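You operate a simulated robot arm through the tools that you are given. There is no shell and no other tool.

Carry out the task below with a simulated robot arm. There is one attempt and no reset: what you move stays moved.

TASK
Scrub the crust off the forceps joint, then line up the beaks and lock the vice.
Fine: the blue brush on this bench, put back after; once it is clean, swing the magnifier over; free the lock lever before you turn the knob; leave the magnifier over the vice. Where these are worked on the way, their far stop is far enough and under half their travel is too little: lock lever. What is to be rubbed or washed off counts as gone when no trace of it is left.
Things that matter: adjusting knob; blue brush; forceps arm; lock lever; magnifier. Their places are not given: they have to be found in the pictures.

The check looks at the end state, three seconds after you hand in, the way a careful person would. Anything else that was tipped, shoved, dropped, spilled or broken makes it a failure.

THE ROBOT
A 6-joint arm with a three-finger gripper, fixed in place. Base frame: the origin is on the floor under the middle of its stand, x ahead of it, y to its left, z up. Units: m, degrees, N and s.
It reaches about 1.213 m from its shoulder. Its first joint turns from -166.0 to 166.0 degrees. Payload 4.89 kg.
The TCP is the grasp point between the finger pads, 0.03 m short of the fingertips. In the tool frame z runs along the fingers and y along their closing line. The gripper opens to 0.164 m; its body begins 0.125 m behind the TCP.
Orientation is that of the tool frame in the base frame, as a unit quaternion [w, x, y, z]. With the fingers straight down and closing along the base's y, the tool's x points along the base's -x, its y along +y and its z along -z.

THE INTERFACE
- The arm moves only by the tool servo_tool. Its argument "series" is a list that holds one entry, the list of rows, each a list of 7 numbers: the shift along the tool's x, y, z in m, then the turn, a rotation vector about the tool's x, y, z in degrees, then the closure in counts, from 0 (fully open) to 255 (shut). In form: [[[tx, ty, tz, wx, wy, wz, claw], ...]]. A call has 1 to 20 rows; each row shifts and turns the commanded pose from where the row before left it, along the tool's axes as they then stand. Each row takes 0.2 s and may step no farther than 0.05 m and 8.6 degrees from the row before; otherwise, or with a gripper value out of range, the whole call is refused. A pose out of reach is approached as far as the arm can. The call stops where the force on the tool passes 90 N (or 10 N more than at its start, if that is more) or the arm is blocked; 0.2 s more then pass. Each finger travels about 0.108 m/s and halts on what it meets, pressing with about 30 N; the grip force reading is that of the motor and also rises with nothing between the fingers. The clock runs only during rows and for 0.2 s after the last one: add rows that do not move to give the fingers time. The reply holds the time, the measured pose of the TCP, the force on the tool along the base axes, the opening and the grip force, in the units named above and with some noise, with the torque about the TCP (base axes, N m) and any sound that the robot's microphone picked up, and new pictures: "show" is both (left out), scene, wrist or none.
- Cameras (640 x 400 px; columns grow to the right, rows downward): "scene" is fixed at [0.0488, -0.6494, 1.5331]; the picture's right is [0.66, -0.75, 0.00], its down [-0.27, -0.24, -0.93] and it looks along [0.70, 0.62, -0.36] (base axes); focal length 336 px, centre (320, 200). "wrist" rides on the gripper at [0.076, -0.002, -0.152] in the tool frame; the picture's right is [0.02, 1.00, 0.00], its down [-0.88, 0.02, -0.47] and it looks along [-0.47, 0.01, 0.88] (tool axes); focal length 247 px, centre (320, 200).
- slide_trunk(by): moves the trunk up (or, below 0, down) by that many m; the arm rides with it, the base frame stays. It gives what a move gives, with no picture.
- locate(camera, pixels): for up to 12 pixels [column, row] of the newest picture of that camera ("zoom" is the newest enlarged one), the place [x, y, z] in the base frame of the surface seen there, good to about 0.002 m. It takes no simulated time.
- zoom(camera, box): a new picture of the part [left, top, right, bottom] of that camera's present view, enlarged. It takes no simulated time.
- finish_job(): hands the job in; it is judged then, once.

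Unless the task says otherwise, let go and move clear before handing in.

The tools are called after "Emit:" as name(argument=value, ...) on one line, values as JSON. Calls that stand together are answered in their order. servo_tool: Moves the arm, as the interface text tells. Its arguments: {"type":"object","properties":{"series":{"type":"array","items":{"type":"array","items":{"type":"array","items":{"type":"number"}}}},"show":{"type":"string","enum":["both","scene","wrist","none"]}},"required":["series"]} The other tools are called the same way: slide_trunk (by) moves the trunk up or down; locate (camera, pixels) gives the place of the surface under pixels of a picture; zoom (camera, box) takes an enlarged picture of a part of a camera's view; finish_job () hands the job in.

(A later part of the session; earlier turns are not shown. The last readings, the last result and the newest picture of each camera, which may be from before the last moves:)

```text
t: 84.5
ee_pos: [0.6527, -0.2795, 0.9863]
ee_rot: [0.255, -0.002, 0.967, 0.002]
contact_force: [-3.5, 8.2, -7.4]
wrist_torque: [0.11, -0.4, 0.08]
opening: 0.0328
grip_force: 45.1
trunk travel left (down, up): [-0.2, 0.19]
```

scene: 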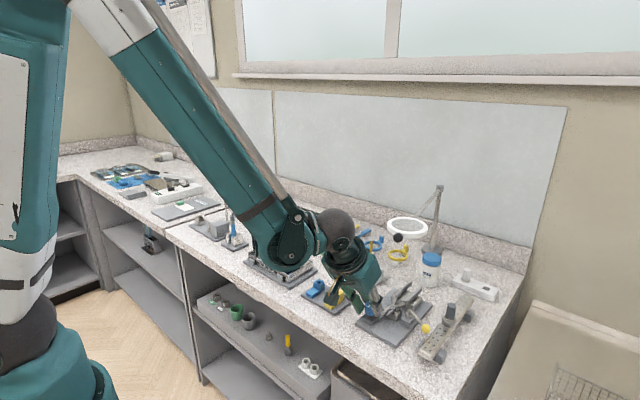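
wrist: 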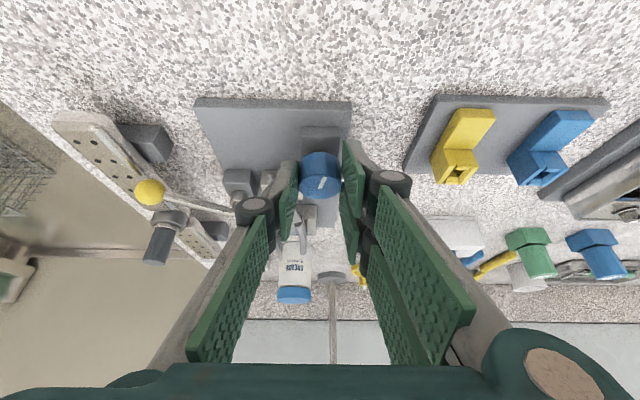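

Near balanced; I'll re-centre by 0.4 mm and test-turn the knob clockwise ~16° (fingers move away from the beaks), then look at what moves.

Emit:
servo_tool(series=[[[0, 0.0004, 0, 0, 0, 0, 230], [0, 0.0006, 0, 2.02, 0, 3.46, 230], [0, 0.0006, 0, 2.02, 0, 3.46, 230], [0, 0.0006, 0, 2.02, 0, 3.46, 230], [0, 0.0006, 0, 2.02, 0, 3.46, 230], [0, 0, 0, 0, 0, 0, 230]]], show="both")

Emit:
zoom(camera="scene", box=[355, 275, 415, 335])

Emit:
zoom(camera="wrist", box=[250, 100, 390, 220])

```text
t: 85.9
ee_pos: [0.6526, -0.2752, 0.986]
ee_rot: [0.254, 0.133, 0.957, -0.035]
contact_force: [8.8, 35.8, -0.5]
wrist_torque: [0.96, 0.03, 0.49]
opening: 0.0325
grip_force: 44.7
trunk travel left (down, up): [-0.2, 0.19]
```

scene: 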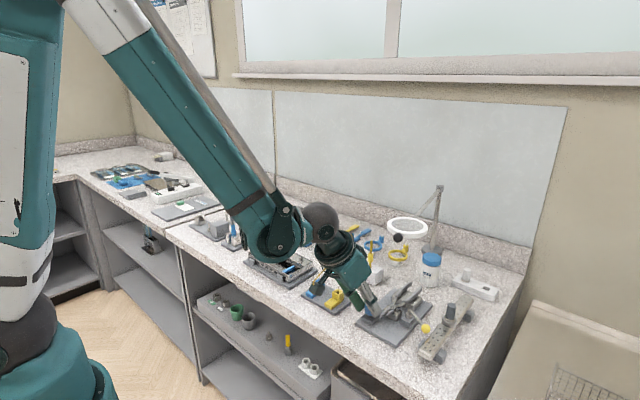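
wrist: 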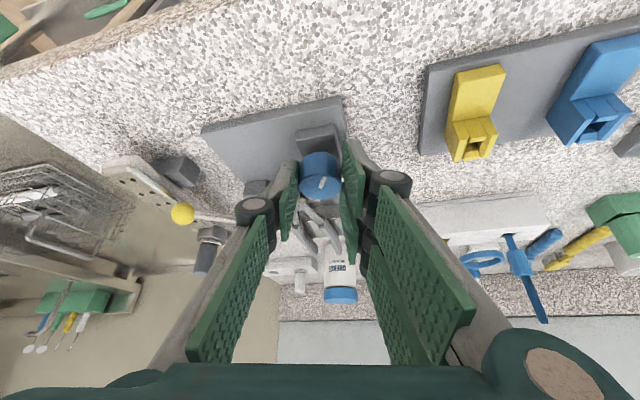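

```text
6.67 times, centred on (385, 305) of scene
```

zoom: 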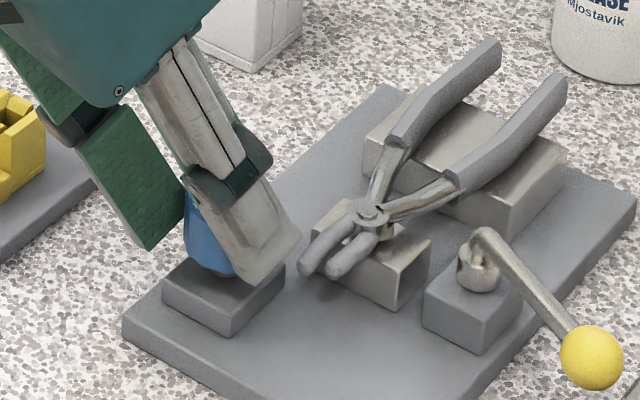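

```text
3.33 times, centred on (320, 160) of wrist
```

zoom: 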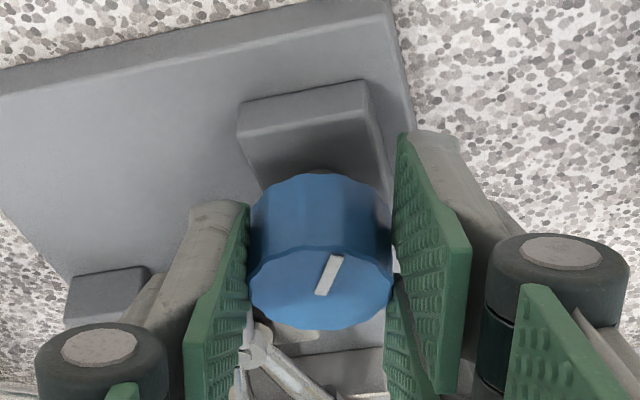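

The knob turned with the gripper (its mark stays fixed relative to the pads) with some side load. I'll compare the beaks at high zoom with the earlier picture.

Emit:
zoom(camera="scene", box=[376, 285, 416, 320])

Emit:
locate(camera="zoom", pixels=[[170, 340], [217, 350], [200, 300], [255, 315], [275, 245], [460, 20], [605, 40]])

```text
11.43 times, centred on (396, 302) of scene
```

zoom: 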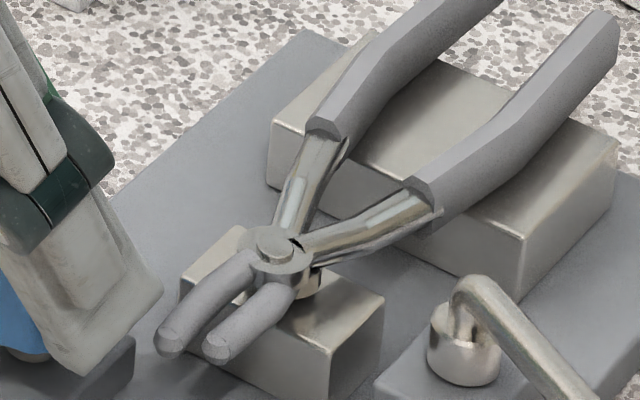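

```text
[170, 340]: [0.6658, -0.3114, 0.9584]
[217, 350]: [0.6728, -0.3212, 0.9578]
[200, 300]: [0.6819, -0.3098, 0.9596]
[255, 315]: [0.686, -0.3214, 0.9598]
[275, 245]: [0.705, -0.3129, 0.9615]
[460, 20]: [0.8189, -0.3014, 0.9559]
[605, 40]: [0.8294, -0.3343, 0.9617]
```

No clear change in the beaks after 16°. I'll relieve the side load and continue turning clockwise to about 40° total.

Emit:
servo_tool(series=[[[0, 0.0015, 0, 0, 0, 0, 230], [0, 0, 0, 0, 0, 0, 230]]], show="none")

```text
t: 86.5
ee_pos: [0.6531, -0.2757, 0.9864]
ee_rot: [0.253, 0.132, 0.958, -0.036]
contact_force: [5.2, 24.3, -2.5]
wrist_torque: [0.14, -0.73, 0.29]
opening: 0.0326
grip_force: 44.7
trunk travel left (down, up): [-0.2, 0.19]
```

Emit:
servo_tool(series=[[[0, 0.0025, 0, 0, 0, 0, 230], [0, 0, 0, 0, 0, 0, 230]]], show="none")

```text
t: 87.1
ee_pos: [0.6523, -0.2753, 0.9864]
ee_rot: [0.253, 0.134, 0.957, -0.036]
contact_force: [-10.1, -7.3, -12.2]
wrist_torque: [-0.46, 0.43, -0.1]
opening: 0.0324
grip_force: 45.2
trunk travel left (down, up): [-0.2, 0.19]
```

Balanced again. I'll turn another ~24° clockwise with a slightly larger orbit correction.

Emit:
servo_tool(series=[[[0.0003, 0.0003, 0.0008, 2.02, 0, 3.46, 230], [0, 0.00085, 0, 2.02, 0, 3.46, 230], [0, 0.00085, 0, 2.02, 0, 3.46, 230], [0, 0.00085, 0, 2.02, 0, 3.46, 230], [0, 0.00085, 0, 2.02, 0, 3.46, 230], [0, 0.00085, 0, 2.02, 0, 3.46, 230], [0, 0, 0, 0, 0, 0, 230]]], show="both")

Emit:
zoom(camera="scene", box=[376, 285, 416, 320])

Emit:
zoom(camera="wrist", box=[250, 100, 390, 220])

```text
t: 88.7
ee_pos: [0.6551, -0.2698, 0.9864]
ee_rot: [0.239, 0.329, 0.909, -0.089]
contact_force: [-1.6, -20.7, 23.1]
wrist_torque: [-0.75, -0.15, -0.2]
opening: 0.0327
grip_force: 45.0
trunk travel left (down, up): [-0.2, 0.19]
```

scene: 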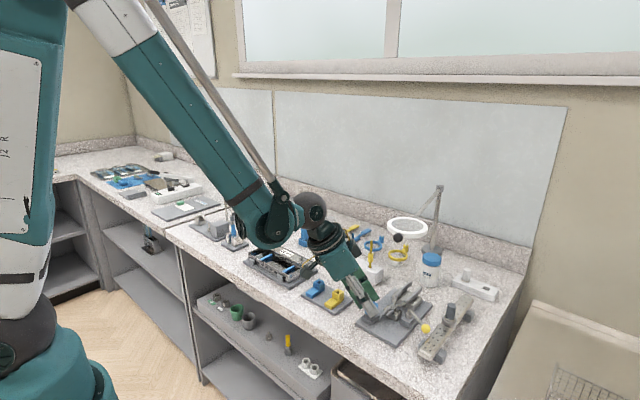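
wrist: 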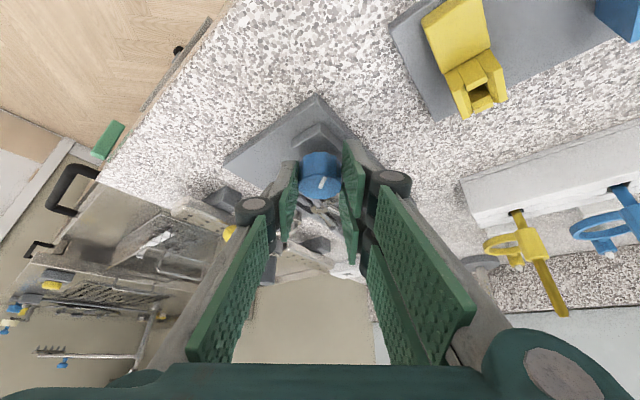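

```text
11.43 times, centred on (396, 302) of scene
```

zoom: 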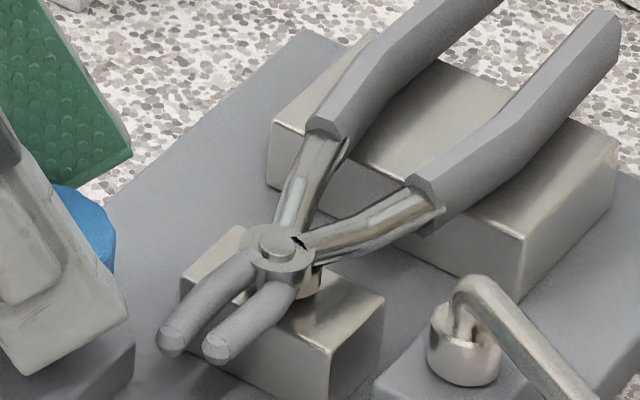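

```text
3.33 times, centred on (320, 160) of wrist
```

zoom: 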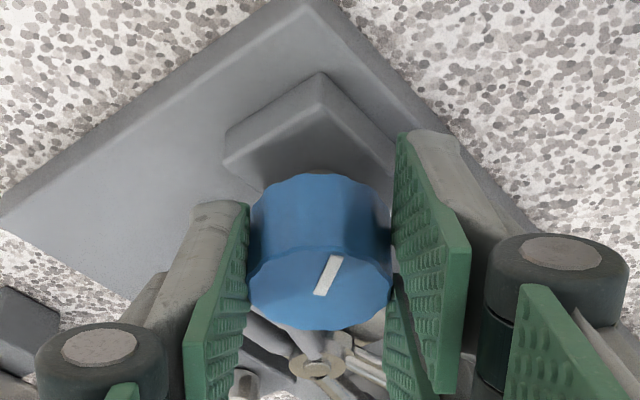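

Only a slight change is visible. I'll compare at the same 16× zoom box I used after cleaning.

Emit:
zoom(camera="scene", box=[383, 298, 401, 314])

```text
16.00 times, centred on (392, 306) of scene
```

zoom: 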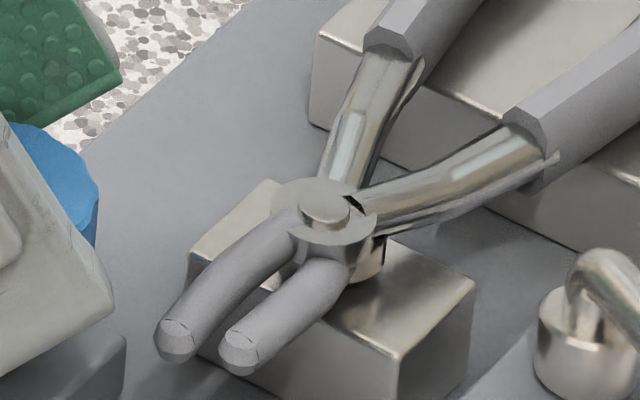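

Comparing frames, the +y beak half (with the pin disc) has shifted toward +x by ~2 mm — the direction that lines the tips up. I'll relieve the load and keep turning clockwise another 20°.

Emit:
servo_tool(series=[[[-0.0016, -0.00115, -0.0008, 0, 0, 0, 230], [0, 0.0007, 0, 2.02, 0, 3.46, 230], [0, 0.0007, 0, 2.02, 0, 3.46, 230], [0, 0.0007, 0, 2.02, 0, 3.46, 230], [0, 0.0007, 0, 2.02, 0, 3.46, 230], [0, 0.0007, 0, 2.02, 0, 3.46, 230], [0, 0, 0, 0, 0, 0, 230]]], show="both")

Emit:
zoom(camera="scene", box=[383, 298, 401, 314])

Emit:
zoom(camera="wrist", box=[250, 100, 390, 220])

```text
t: 90.3
ee_pos: [0.6591, -0.2675, 0.9876]
ee_rot: [0.221, 0.482, 0.838, -0.132]
contact_force: [-0.5, 34.3, -8.1]
wrist_torque: [1.28, 0.31, 0.21]
opening: 0.0325
grip_force: 44.4
trunk travel left (down, up): [-0.2, 0.19]
```

scene: 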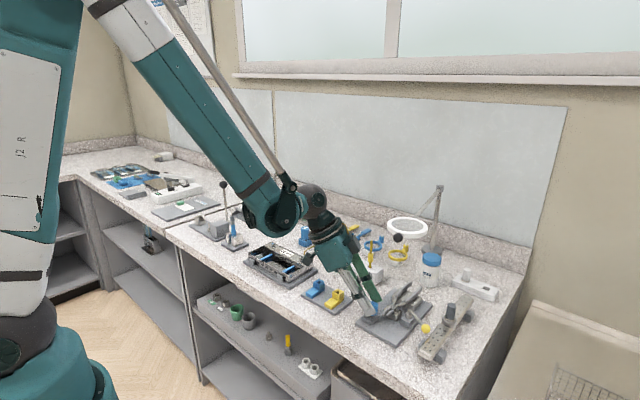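
wrist: 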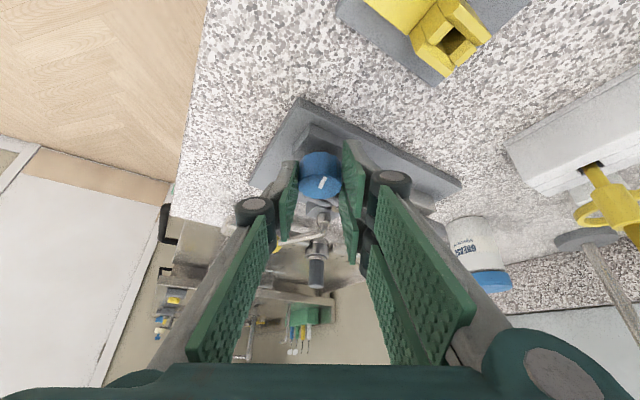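

```text
16.00 times, centred on (392, 306) of scene
```

zoom: 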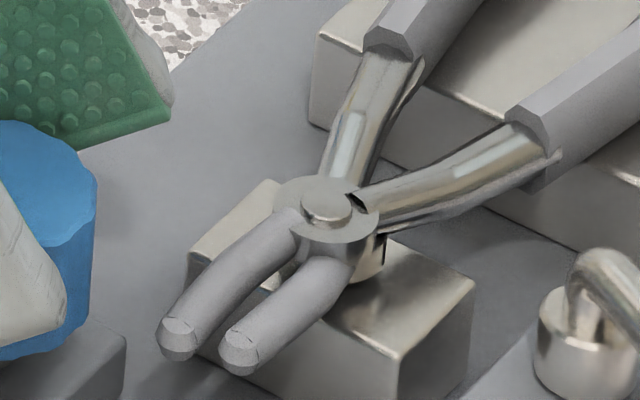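

```text
3.33 times, centred on (320, 160) of wrist
```

zoom: 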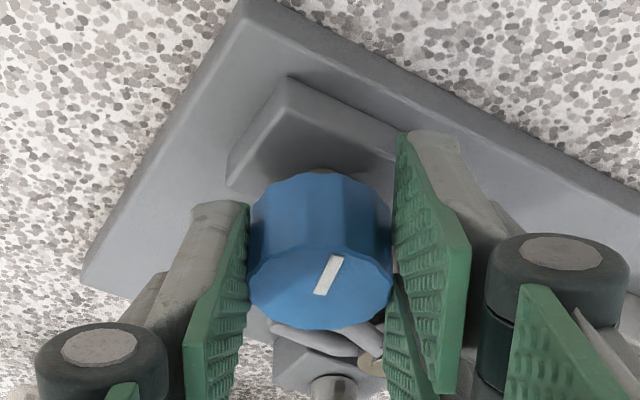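

Turned 60° total so far; the +y half keeps moving toward alignment. I'll release, back off, swing the gripper back ~65° around the knob axis, and look at the beaks unobstructed.

Emit:
servo_tool(series=[[[0, 0, 0, 0, 0, 0, 210], [0, 0, 0, 0, 0, 0, 185], [0, 0, -0.01, 0, 0, 0, 185], [0, 0, -0.02, 0, 0, 0, 185], [0, 0, -0.02, 0, 0, 0, 185], [0, 0, 0, 0, 0, 0, 185]]], show="both")

Emit:
zoom(camera="scene", box=[383, 298, 401, 314])

Emit:
zoom(camera="wrist", box=[250, 100, 390, 220])

```text
t: 91.7
ee_pos: [0.6457, -0.2461, 1.0303]
ee_rot: [0.221, 0.481, 0.838, -0.132]
contact_force: [-0.4, -0.4, -0.4]
wrist_torque: [-0.04, -0.05, 0.05]
opening: 0.0451
grip_force: 0.0
trunk travel left (down, up): [-0.2, 0.19]
```

scene: 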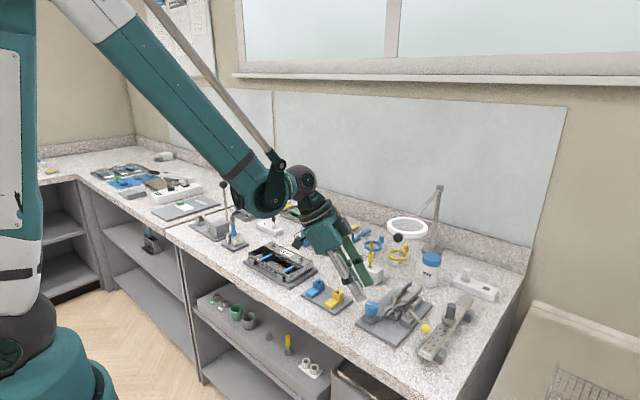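
wrist: 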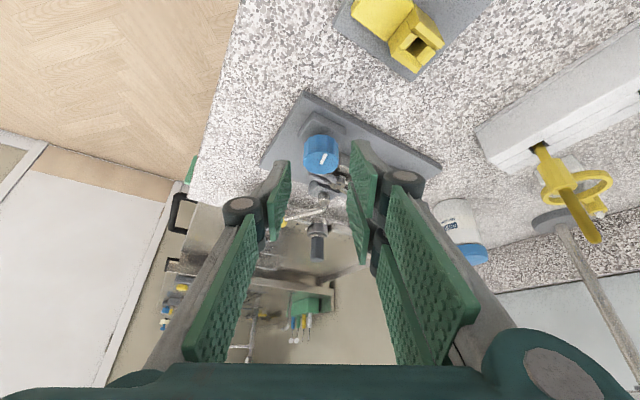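

```text
16.00 times, centred on (392, 306) of scene
```

zoom: 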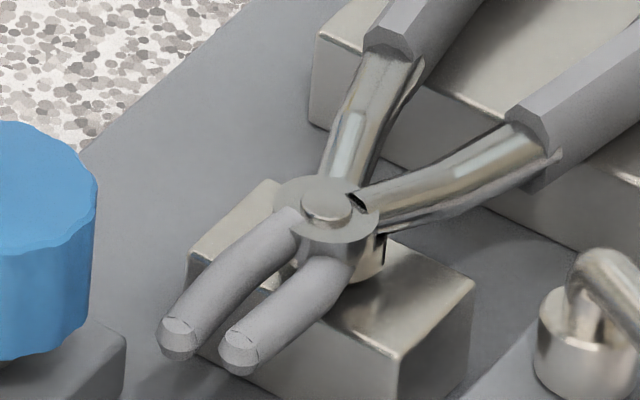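

```text
3.33 times, centred on (320, 160) of wrist
```

zoom: 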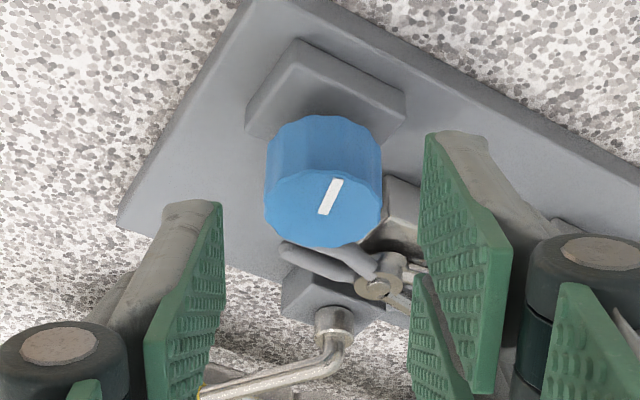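

The knob is released and holds. Let me measure the beak tips and joint now.

Emit:
zoom(camera="scene", box=[383, 298, 401, 314])

Emit:
locate(camera="zoom", pixels=[[180, 325], [180, 345], [242, 335], [242, 355], [162, 335], [222, 345], [198, 330], [258, 342], [327, 205], [345, 320], [200, 300]])

```text
16.00 times, centred on (392, 306) of scene
```

zoom: 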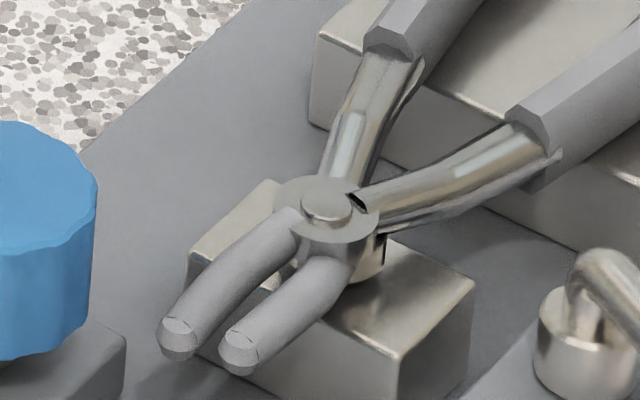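

```text
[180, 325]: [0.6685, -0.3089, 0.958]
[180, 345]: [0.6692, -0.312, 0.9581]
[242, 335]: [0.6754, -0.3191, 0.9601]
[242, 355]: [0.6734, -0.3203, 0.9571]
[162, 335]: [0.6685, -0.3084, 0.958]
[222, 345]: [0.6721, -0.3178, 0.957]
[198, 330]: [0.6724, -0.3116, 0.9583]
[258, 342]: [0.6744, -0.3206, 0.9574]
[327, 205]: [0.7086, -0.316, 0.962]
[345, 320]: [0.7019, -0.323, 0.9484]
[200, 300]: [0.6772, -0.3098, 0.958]
```

Tip A (+y) is still ≈4 mm more forward than tip B; it moved ≈2.3 mm for 60°. I'll go back to the earlier overhead viewing pose to compare like with like.

Emit:
servo_tool(series=[[[0, 0, -0.01, -3.78, 0, -6.48, 185], [0, 0, -0.01, -3.78, 0, -6.48, 185], [0, 0, 0, -3.78, 0, -6.48, 170], [0, 0, 0, -3.78, 0, -6.48, 150], [0, 0, 0, -3.78, 0, -6.48, 120], [0, 0, 0, -3.78, 0, -6.48, 120], [0, 0, 0, -3.78, 0, -6.48, 120], [0, 0, 0, -3.78, 0, -6.48, 120], [0, 0, 0, 0, 0, 0, 120]]], show="none")

```text
t: 93.7
ee_pos: [0.6421, -0.2395, 1.0483]
ee_rot: [0.255, -0.002, 0.967, 0.002]
contact_force: [-0.2, -0.3, 0.3]
wrist_torque: [-0.02, -0.01, 0.02]
opening: 0.0868
grip_force: 0.1
trunk travel left (down, up): [-0.2, 0.19]
```

Emit:
servo_tool(series=[[[0.0061, -0.0116, -0.035, 0, 0, 0, 120], [0.0061, -0.0116, -0.035, 0, 0, 0, 120], [0.0061, -0.0116, -0.035, 0, 0, 0, 120], [0.0061, -0.0116, -0.035, 0, 0, 0, 120], [0, 0, 0, 0, 0, 0, 120]]], show="wrist")

Emit:
zoom(camera="wrist", box=[280, 110, 350, 200])

Emit:
zoom(camera="wrist", box=[280, 118, 325, 152])

```text
t: 94.9
ee_pos: [0.5485, -0.2864, 1.1583]
ee_rot: [0.255, -0.001, 0.967, 0.003]
contact_force: [-1.3, -0.8, 0.3]
wrist_torque: [-0.07, -0.07, -0.03]
opening: 0.0868
grip_force: 0.0
trunk travel left (down, up): [-0.2, 0.19]
```

wrist: 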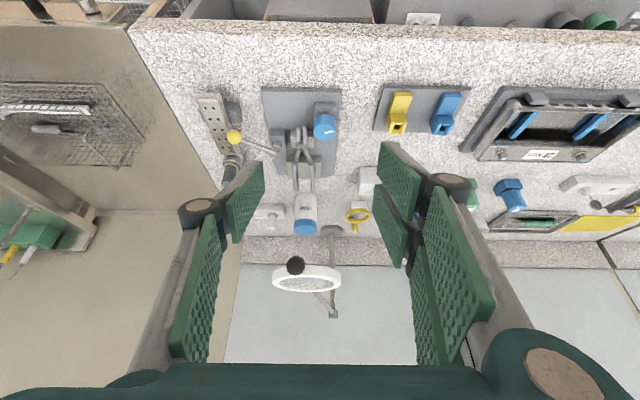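

```text
4.44 times, centred on (315, 155) of wrist
```

zoom: 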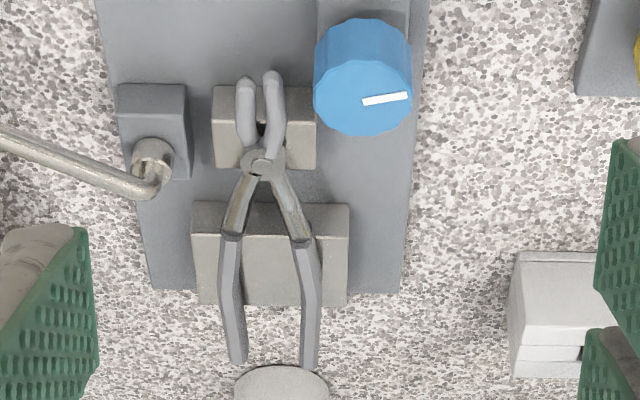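

```text
11.76 times, centred on (302, 135) of wrist
```

zoom: 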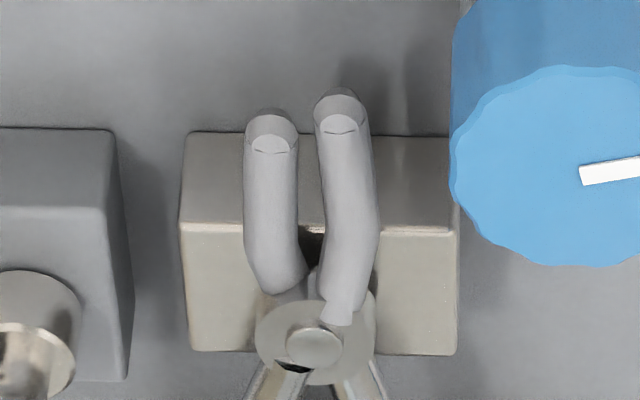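

Very clear view: tip A (right, zoom (340,108)) is still ~5 mm ahead of tip B (271,128); the mark has turned ~65° clockwise. I'll regrip the knob at yaw 0 and turn further clockwise.

Emit:
servo_tool(series=[[[-0.0007, 0.0018, 0.0375, 0, 0, 0, 180], [-0.0007, 0.0018, 0.0375, 0, 0, 0, 190], [-0.0007, 0.0018, 0.0375, 0, 0, 0, 190], [-0.0007, 0.0018, 0.0375, 0, 0, 0, 190], [0, 0, 0, 0, 0, 0, 190]]], show="none")

```text
t: 96.1
ee_pos: [0.6277, -0.2796, 1.0256]
ee_rot: [0.256, -0.001, 0.967, 0.002]
contact_force: [0.6, -0.5, 0.2]
wrist_torque: [0.02, 0.07, 0.03]
opening: 0.042
grip_force: 0.1
trunk travel left (down, up): [-0.2, 0.19]
```

Emit:
servo_tool(series=[[[-0.0004, 0, 0.0117, 0, 0, 0, 190], [-0.0004, 0, 0.0117, 0, 0, 0, 190], [-0.0004, 0, 0.0117, 0, 0, 0, 190], [-0.0004, 0, 0.0117, 0, 0, 0, 190], [0, 0, 0, 0, 0, 0, 190], [0, 0, 0, 0, 0, 0, 205], [0, 0, 0, 0, 0, 0, 225], [0, 0, 0, 0, 0, 0, 230]]], show="wrist")

Emit:
zoom(camera="wrist", box=[250, 100, 390, 220])

```text
t: 97.9
ee_pos: [0.6518, -0.2787, 0.9874]
ee_rot: [0.256, -0.001, 0.967, 0.001]
contact_force: [1.5, -20.0, 0.1]
wrist_torque: [-0.74, 0.13, -0.29]
opening: 0.0326
grip_force: 45.2
trunk travel left (down, up): [-0.2, 0.19]
```

wrist: 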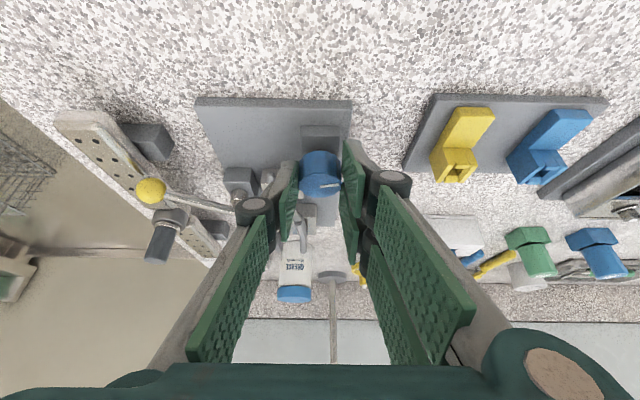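

```text
3.33 times, centred on (320, 160) of wrist
```

zoom: 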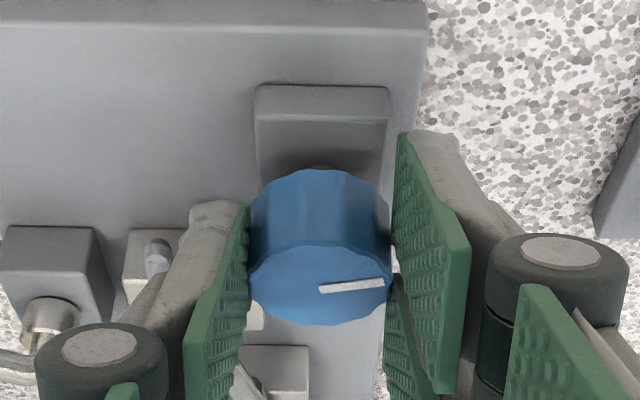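

Gripped again (mark now toward +y). I'll relieve the side load and turn clockwise in 4° steps.

Emit:
servo_tool(series=[[[0, -0.0013, 0, 0, 0, 0, 230], [0, 0.00094, 0, 2.02, 0, 3.46, 230], [0, 0.00094, 0, 2.02, 0, 3.46, 230], [0, 0.00094, 0, 2.02, 0, 3.46, 230], [0, 0.00094, 0, 2.02, 0, 3.46, 230], [0, 0.00094, 0, 2.02, 0, 3.46, 230], [0, 0.00094, 0, 2.02, 0, 3.46, 230], [0, 0, 0, 0, 0, 0, 230]]], show="none")

```text
t: 99.7
ee_pos: [0.6531, -0.274, 0.9876]
ee_rot: [0.251, 0.201, 0.945, -0.055]
contact_force: [27.8, -0.5, 20.0]
wrist_torque: [0.04, -0.89, 0.13]
opening: 0.0327
grip_force: 44.6
trunk travel left (down, up): [-0.2, 0.19]
```

Emit:
servo_tool(series=[[[-0.0023, 0.0008, -0.0004, 0, 0, 0, 230], [0, 0.00094, 0, 2.02, 0, 3.46, 230], [0, 0.00094, 0, 2.02, 0, 3.46, 230], [0, 0.00094, 0, 2.02, 0, 3.46, 230], [0, 0.00094, 0, 2.02, 0, 3.46, 230], [0, 0.00094, 0, 2.02, 0, 3.46, 230], [0, 0.00094, 0, 2.02, 0, 3.46, 230], [0, 0, 0, 0, 0, 0, 230]]], show="scene")

Emit:
zoom(camera="scene", box=[383, 298, 401, 314])

```text
t: 101.5
ee_pos: [0.6564, -0.2688, 0.9898]
ee_rot: [0.232, 0.392, 0.884, -0.108]
contact_force: [-14.3, 11.3, -26.3]
wrist_torque: [0.85, 0.77, -0.05]
opening: 0.0326
grip_force: 44.9
trunk travel left (down, up): [-0.2, 0.19]
```

scene: 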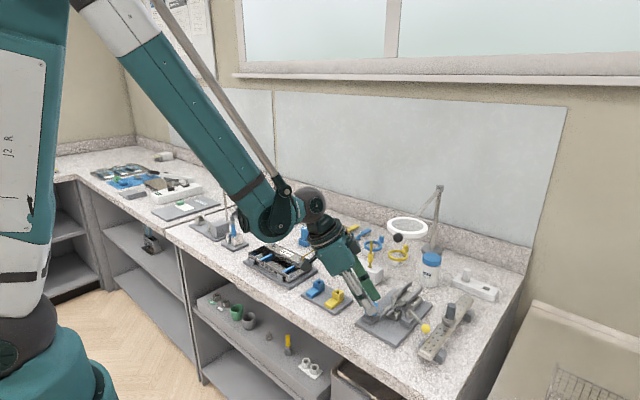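

```text
16.00 times, centred on (392, 306) of scene
```

zoom: 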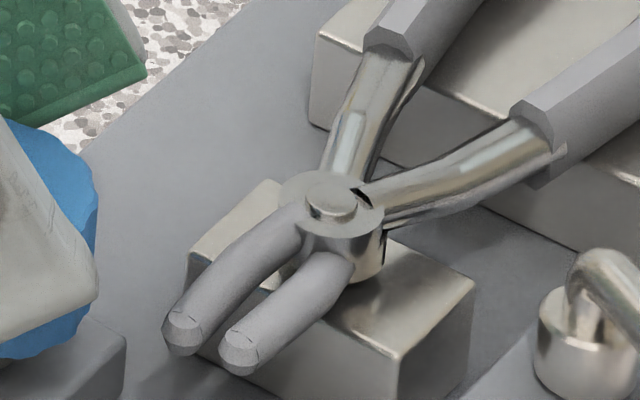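

The +y half (and its handle) is sliding steadily toward alignment (tip now (183,333)). I'll relieve load and turn another 16° before regripping.

Emit:
servo_tool(series=[[[0.0022, 0, 0.001, 0, 0, 0, 230], [0, 0.00094, 0, 2.02, 0, 3.46, 230], [0, 0.00094, 0, 2.02, 0, 3.46, 230], [0, 0.00094, 0, 2.02, 0, 3.46, 230], [0, 0.00094, 0, 2.02, 0, 3.46, 230], [0, 0, 0, 0, 0, 0, 230]]], show="none")

Emit:
servo_tool(series=[[[0, 0, 0, 0, 0, 0, 210], [0, 0, 0, 0, 0, 0, 185], [0, 0, -0.01, 0, 0, 0, 185], [0, 0, -0.02, 0, 0, 0, 185], [0, 0, -0.02, 0, 0, 0, 185], [0, 0, -0.01, -4.03, 0, -6.91, 185], [0, 0, -0.01, -4.03, 0, -6.91, 185], [0, 0, 0, -4.03, 0, -6.91, 160], [0, 0, 0, -4.03, 0, -6.91, 140], [0, 0, 0, -4.03, 0, -6.91, 120], [0, 0, 0, -4.03, 0, -6.91, 120], [0, 0, 0, -4.03, 0, -6.91, 120], [0, 0, 0, -4.03, 0, -6.91, 120], [0, 0, 0, 0, 0, 0, 120]]], show="both")

Emit:
zoom(camera="scene", box=[383, 298, 401, 314])

```text
t: 102.9
ee_pos: [0.6589, -0.2669, 0.9876]
ee_rot: [0.217, 0.511, 0.82, -0.141]
contact_force: [20.3, -9.2, 28.5]
wrist_torque: [-0.62, -0.8, 0.22]
opening: 0.0326
grip_force: 44.4
trunk travel left (down, up): [-0.2, 0.19]
```

```text
t: 105.9
ee_pos: [0.644, -0.236, 1.0479]
ee_rot: [0.256, 0.0, 0.967, 0.0]
contact_force: [0.5, -0.2, 0.3]
wrist_torque: [-0.01, -0.01, 0.0]
opening: 0.0866
grip_force: 0.1
trunk travel left (down, up): [-0.2, 0.19]
```

scene: 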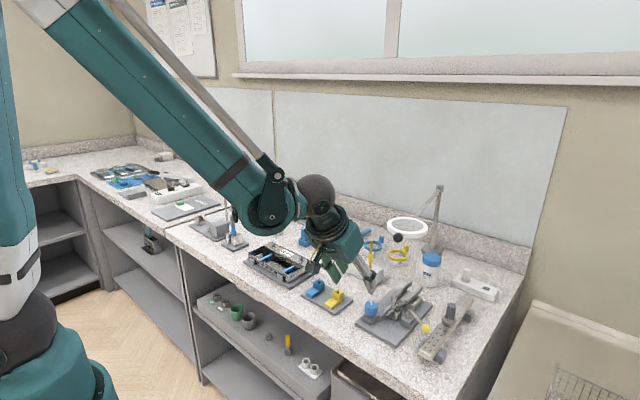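
wrist: 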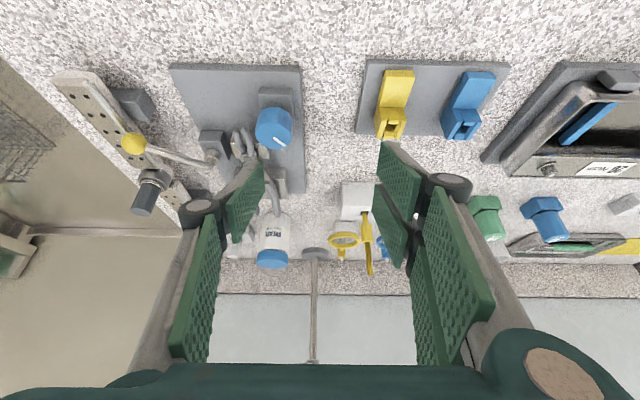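

```text
16.00 times, centred on (392, 306) of scene
```

zoom: 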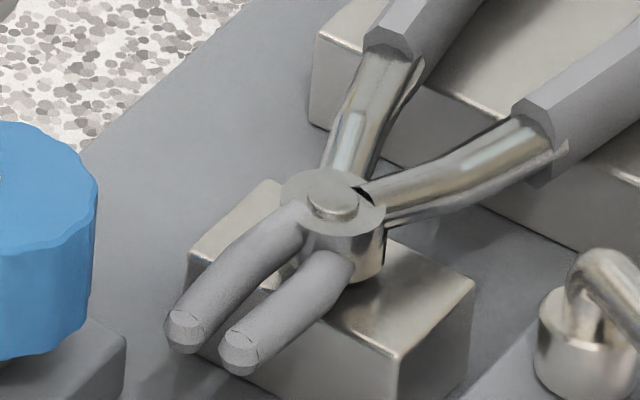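

About 124° total; tip A ≈2 mm from level. I'll regrip and turn ~50° more.

Emit:
servo_tool(series=[[[0.01265, -0.0218, 0.0055, 0, 0, 0, 170], [0.01265, -0.0218, 0.0055, 0, 0, 0, 190], [0, 0, 0, 0, 0, 0, 190]]], show="none")

```text
t: 106.7
ee_pos: [0.6278, -0.2797, 1.0247]
ee_rot: [0.255, 0.0, 0.967, 0.002]
contact_force: [0.2, -0.7, -0.1]
wrist_torque: [-0.03, 0.0, 0.01]
opening: 0.0417
grip_force: 0.1
trunk travel left (down, up): [-0.2, 0.19]
```

Emit:
servo_tool(series=[[[-0.0004, 0, 0.0114, 0, 0, 0, 190], [-0.0004, 0, 0.0114, 0, 0, 0, 190], [-0.0004, 0, 0.0114, 0, 0, 0, 190], [-0.0004, 0, 0.0114, 0, 0, 0, 190], [0, 0, 0, 0, 0, 0, 190], [0, 0, 0, 0, 0, 0, 205], [0, 0, 0, 0, 0, 0, 225], [0, 0, 0, 0, 0, 0, 230]]], show="wrist")

Emit:
zoom(camera="wrist", box=[250, 100, 390, 220])

```text
t: 108.5
ee_pos: [0.6507, -0.2797, 0.988]
ee_rot: [0.255, -0.001, 0.967, 0.001]
contact_force: [0.3, 2.2, -2.2]
wrist_torque: [-0.04, -0.16, 0.02]
opening: 0.0325
grip_force: 44.7
trunk travel left (down, up): [-0.2, 0.19]
```

wrist: 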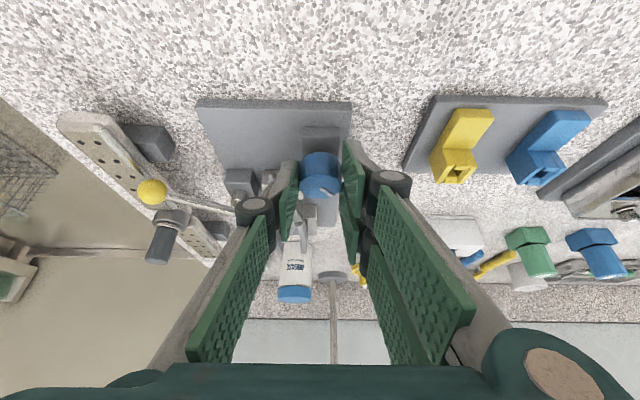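

```text
3.33 times, centred on (320, 160) of wrist
```

zoom: 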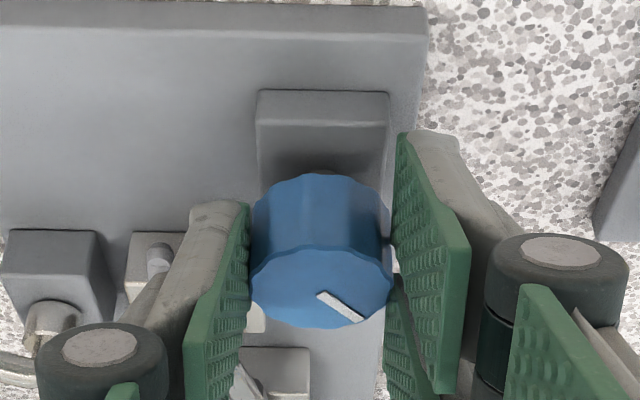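

Well-balanced grip. Turning clockwise another 24°, then checking.

Emit:
servo_tool(series=[[[-0.0002, 0.00094, 0, 2.02, 0, 3.46, 230], [-0.0002, 0.00094, 0, 2.02, 0, 3.46, 230], [-0.0002, 0.00094, 0, 2.02, 0, 3.46, 230], [-0.0002, 0.00094, 0, 2.02, 0, 3.46, 230], [-0.0002, 0.00094, 0, 2.02, 0, 3.46, 230], [-0.0002, 0.00094, 0, 2.02, 0, 3.46, 230], [0, 0, 0, 0, 0, 0, 230]]], show="scene")

Emit:
zoom(camera="scene", box=[383, 298, 401, 314])

```text
t: 110.1
ee_pos: [0.6525, -0.2724, 0.988]
ee_rot: [0.249, 0.202, 0.946, -0.054]
contact_force: [-30.5, 5.3, -14.8]
wrist_torque: [0.59, 1.16, -0.11]
opening: 0.0323
grip_force: 45.1
trunk travel left (down, up): [-0.2, 0.19]
```

scene: 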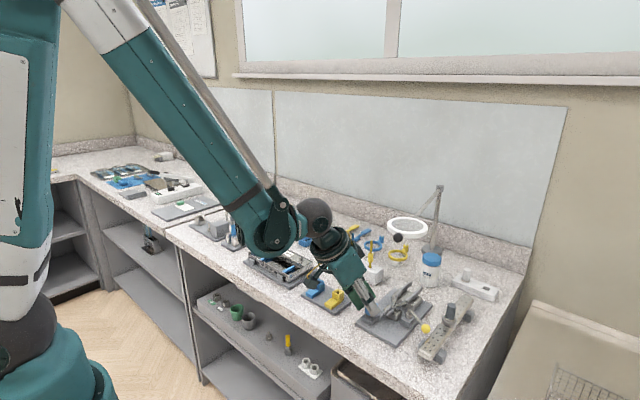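

```text
16.00 times, centred on (392, 306) of scene
```

zoom: 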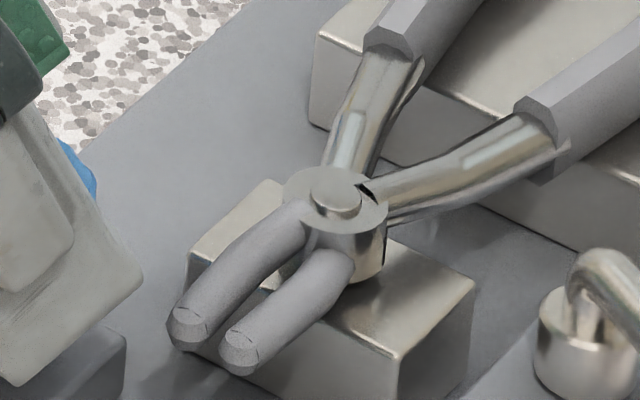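

Emit:
servo_tool(series=[[[0.0022, -0.0009, 0, 0, 0, 0, 230], [0, 0.00094, 0, 2.02, 0, 3.46, 230], [0, 0.00094, 0, 2.02, 0, 3.46, 230], [0, 0.00094, 0, 2.02, 0, 3.46, 230], [0, 0.00094, 0, 2.02, 0, 3.46, 230], [0, 0.00094, 0, 2.02, 0, 3.46, 230], [0, 0, 0, 0, 0, 0, 230]]], show="scene")

Emit:
zoom(camera="scene", box=[383, 298, 401, 314])

```text
t: 111.7
ee_pos: [0.6549, -0.268, 0.9872]
ee_rot: [0.238, 0.362, 0.896, -0.1]
contact_force: [28.7, 15.0, 29.9]
wrist_torque: [0.1, -1.16, 0.46]
opening: 0.0324
grip_force: 45.1
trunk travel left (down, up): [-0.2, 0.19]
```

scene: 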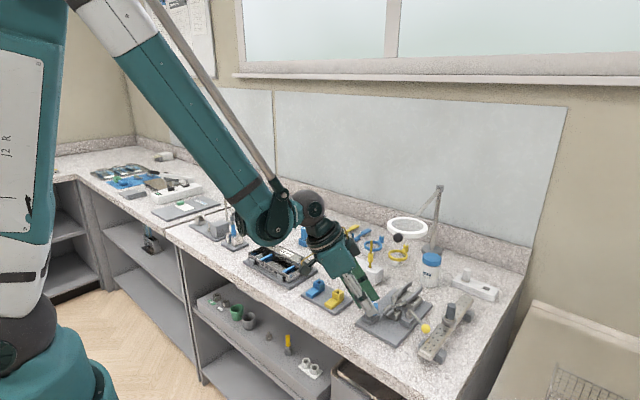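

```text
16.00 times, centred on (392, 306) of scene
```

zoom: 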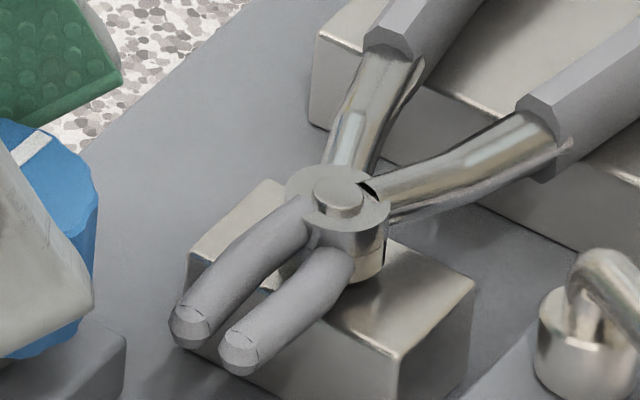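

Tip A is now at (191,326), computed ≈x 0.675, nearly level with tip B. I'll release and check from the overhead viewing pose.

Emit:
servo_tool(series=[[[-0.0015, 0, 0, 0, 0, 0, 225], [0, 0, 0, 0, 0, 0, 205], [0, 0, 0, 0, 0, 0, 185], [0, 0, -0.01, 0, 0, 0, 185], [0, 0, -0.02, 0, 0, 0, 185], [0, 0, -0.02, 0, 0, 0, 185], [0, 0, -0.01, -3.72, 0, -6.38, 185], [0, 0, -0.01, -3.72, 0, -6.38, 185], [0, 0, 0, -3.72, 0, -6.38, 160], [0, 0, 0, -3.72, 0, -6.38, 140], [0, 0, 0, -3.72, 0, -6.38, 120], [0, 0, 0, -3.72, 0, -6.38, 120], [0, 0, 0, 0, 0, 0, 120]]], show="none")

```text
t: 114.5
ee_pos: [0.629, -0.2468, 1.0484]
ee_rot: [0.256, -0.003, 0.967, 0.001]
contact_force: [1.1, 0.1, 0.5]
wrist_torque: [-0.02, 0.02, 0.01]
opening: 0.0867
grip_force: 0.2
trunk travel left (down, up): [-0.2, 0.19]
```

Emit:
servo_tool(series=[[[0.0112, -0.0227, -0.0265, 0, 0, 0, 120], [0.0112, -0.0227, -0.0265, 0, 0, 0, 120], [0.0112, -0.0227, -0.0265, 0, 0, 0, 120], [0, 0, 0, 0, 0, 0, 120]]], show="wrist")

Emit:
zoom(camera="wrist", box=[285, 140, 345, 190])

Emit:
zoom(camera="wrist", box=[260, 120, 380, 260])

```text
t: 115.5
ee_pos: [0.5605, -0.3157, 1.1015]
ee_rot: [0.255, -0.003, 0.967, 0.002]
contact_force: [0.3, -0.6, 0.1]
wrist_torque: [-0.03, -0.03, -0.02]
opening: 0.0867
grip_force: 0.0
trunk travel left (down, up): [-0.2, 0.19]
```

wrist: 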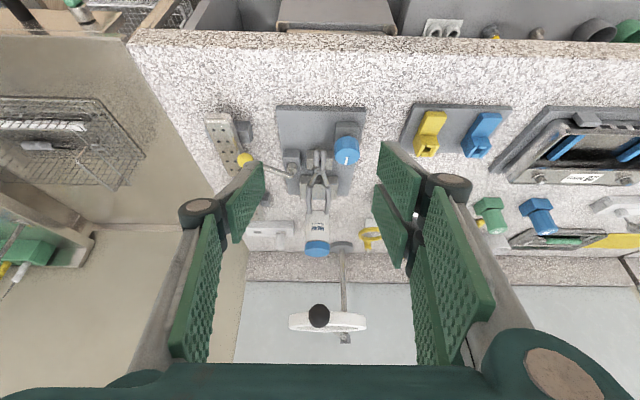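

```text
8.00 times, centred on (315, 165) of wrist
```

zoom: 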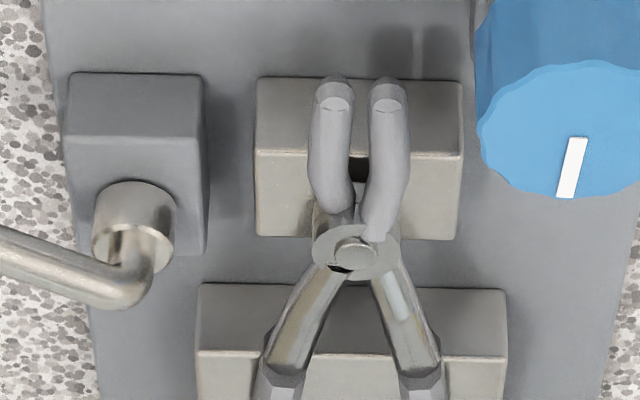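

```text
2.86 times, centred on (320, 190) of wrist
```

zoom: 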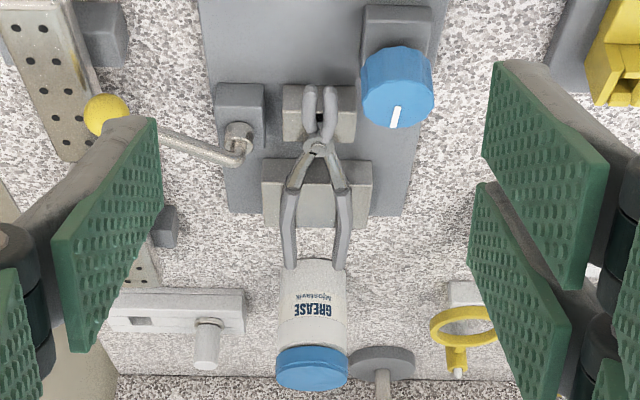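

The two tips now look level (zoom rows ≈76 for both) and the handle sleeves both start at row ≈370. I'll zoom further to check for any residual.

Emit:
zoom(camera="wrist", box=[307, 145, 333, 161])

Emit:
zoom(camera="wrist", box=[300, 180, 340, 220])

Emit:
zoom(camera="wrist", box=[307, 158, 333, 176])

```text
16.00 times, centred on (320, 153) of wrist
```

zoom: 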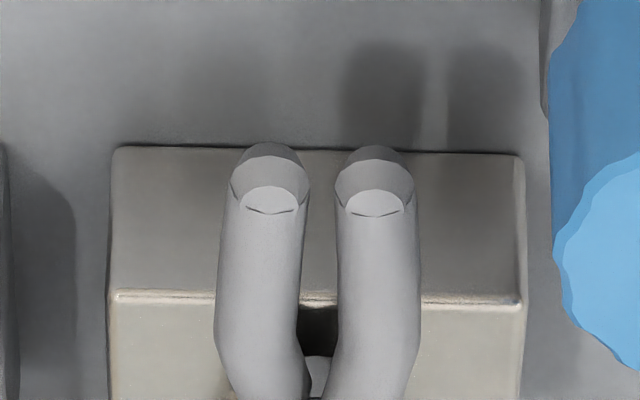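

```text
10.00 times, centred on (320, 200) of wrist
```

zoom: 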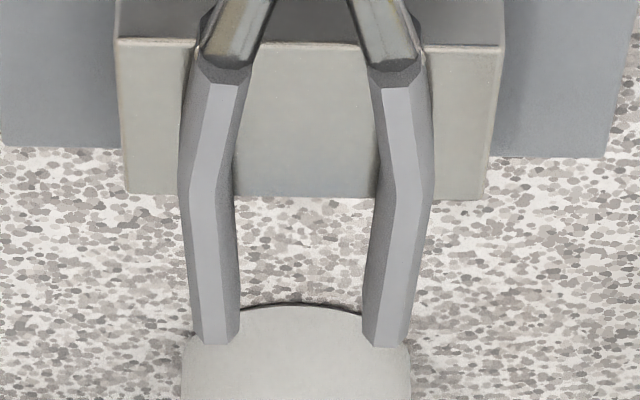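

```text
16.00 times, centred on (320, 167) of wrist
```

zoom: 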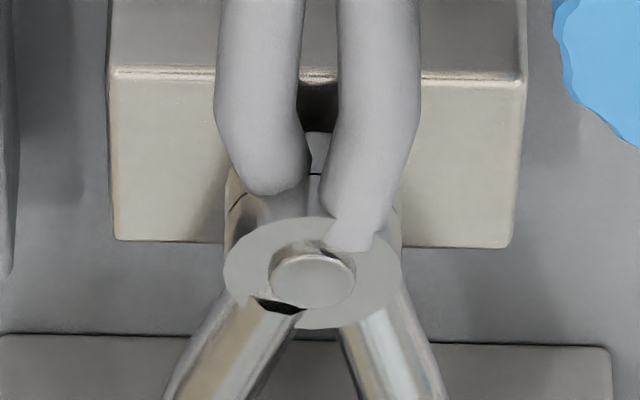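

The tips match to within ~0.2 mm and the handle ends line up too. Now I'll lock the lever again; first I'll locate the ball and its surroundings.

Emit:
locate(camera="wrist", pixels=[[247, 159], [239, 159], [254, 159], [247, 152], [275, 168], [290, 171], [292, 165]])

Emit:
zoom(camera="scene", box=[395, 295, 455, 355])

Emit:
zoom(camera="wrist", box=[195, 100, 305, 200])

```text
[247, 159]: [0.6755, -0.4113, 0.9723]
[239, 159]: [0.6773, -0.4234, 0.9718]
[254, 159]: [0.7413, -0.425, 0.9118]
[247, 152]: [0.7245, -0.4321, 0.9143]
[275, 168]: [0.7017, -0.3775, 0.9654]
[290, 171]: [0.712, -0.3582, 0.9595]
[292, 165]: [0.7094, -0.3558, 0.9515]
```

```text
6.67 times, centred on (425, 325) of scene
```

zoom: 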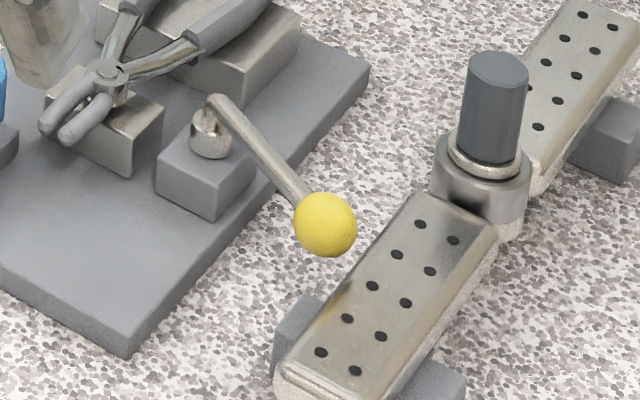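

```text
4.00 times, centred on (250, 150) of wrist
```

zoom: 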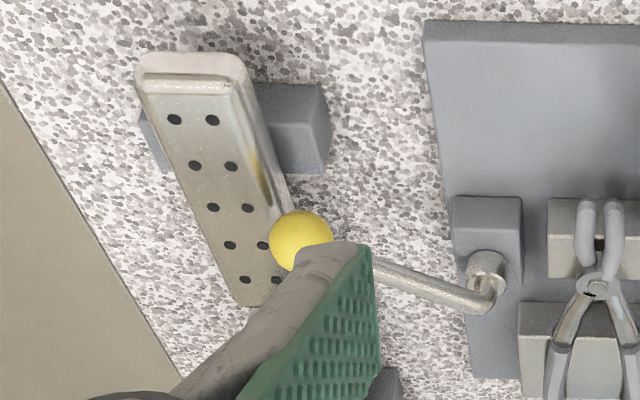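

Ball is at ≈(0.684,-0.416,0.967), lever at ~62°. I'll reduce tilt to 15°, yaw 45°, narrow the fingers to cage the ball, and stage above it.

Emit:
locate(camera="scene", pixels=[[449.5, 304.5], [446, 306], [453, 306], [450, 318], [426, 327]])

Emit:
servo_tool(series=[[[0, 0, 0, 0, 7.5, 0, 150], [0, 0, 0, 0, 7.5, 0, 170], [0, 0, 0, -1.94, 0, -7.24, 198], [0, 0, 0, -1.94, 0, -7.24, 198], [0, 0, 0, -1.94, 0, -7.24, 198], [0, 0, 0, -1.94, 0, -7.24, 198], [0, 0, 0, -1.94, 0, -7.24, 198], [0, 0, 0, -1.94, 0, -7.24, 198], [0, 0, 0, 0, 0, 0, 198]]], show="both")

```text
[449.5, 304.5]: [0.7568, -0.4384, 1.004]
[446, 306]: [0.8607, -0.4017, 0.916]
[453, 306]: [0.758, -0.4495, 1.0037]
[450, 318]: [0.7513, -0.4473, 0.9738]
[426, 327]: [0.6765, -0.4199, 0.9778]
```

```text
t: 117.5
ee_pos: [0.5614, -0.3146, 1.1016]
ee_rot: [0.117, -0.383, 0.915, 0.053]
contact_force: [0.6, -0.1, -0.8]
wrist_torque: [0.01, 0.02, 0.0]
opening: 0.0368
grip_force: 0.1
trunk travel left (down, up): [-0.2, 0.19]
```

scene: 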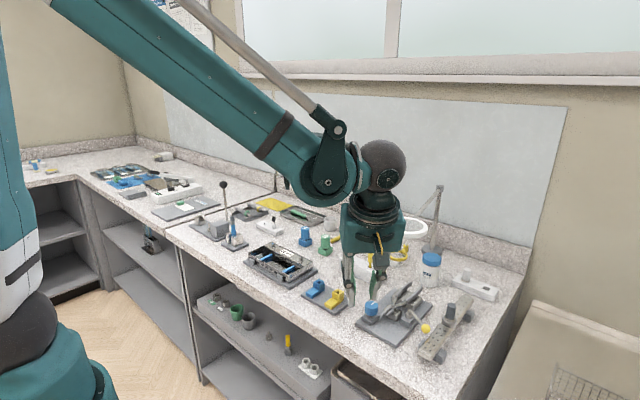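
wrist: 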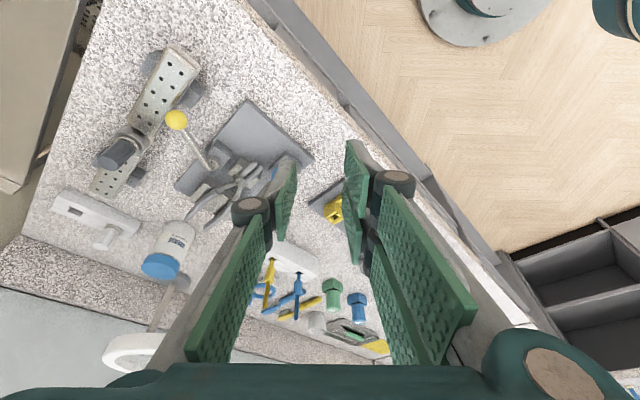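

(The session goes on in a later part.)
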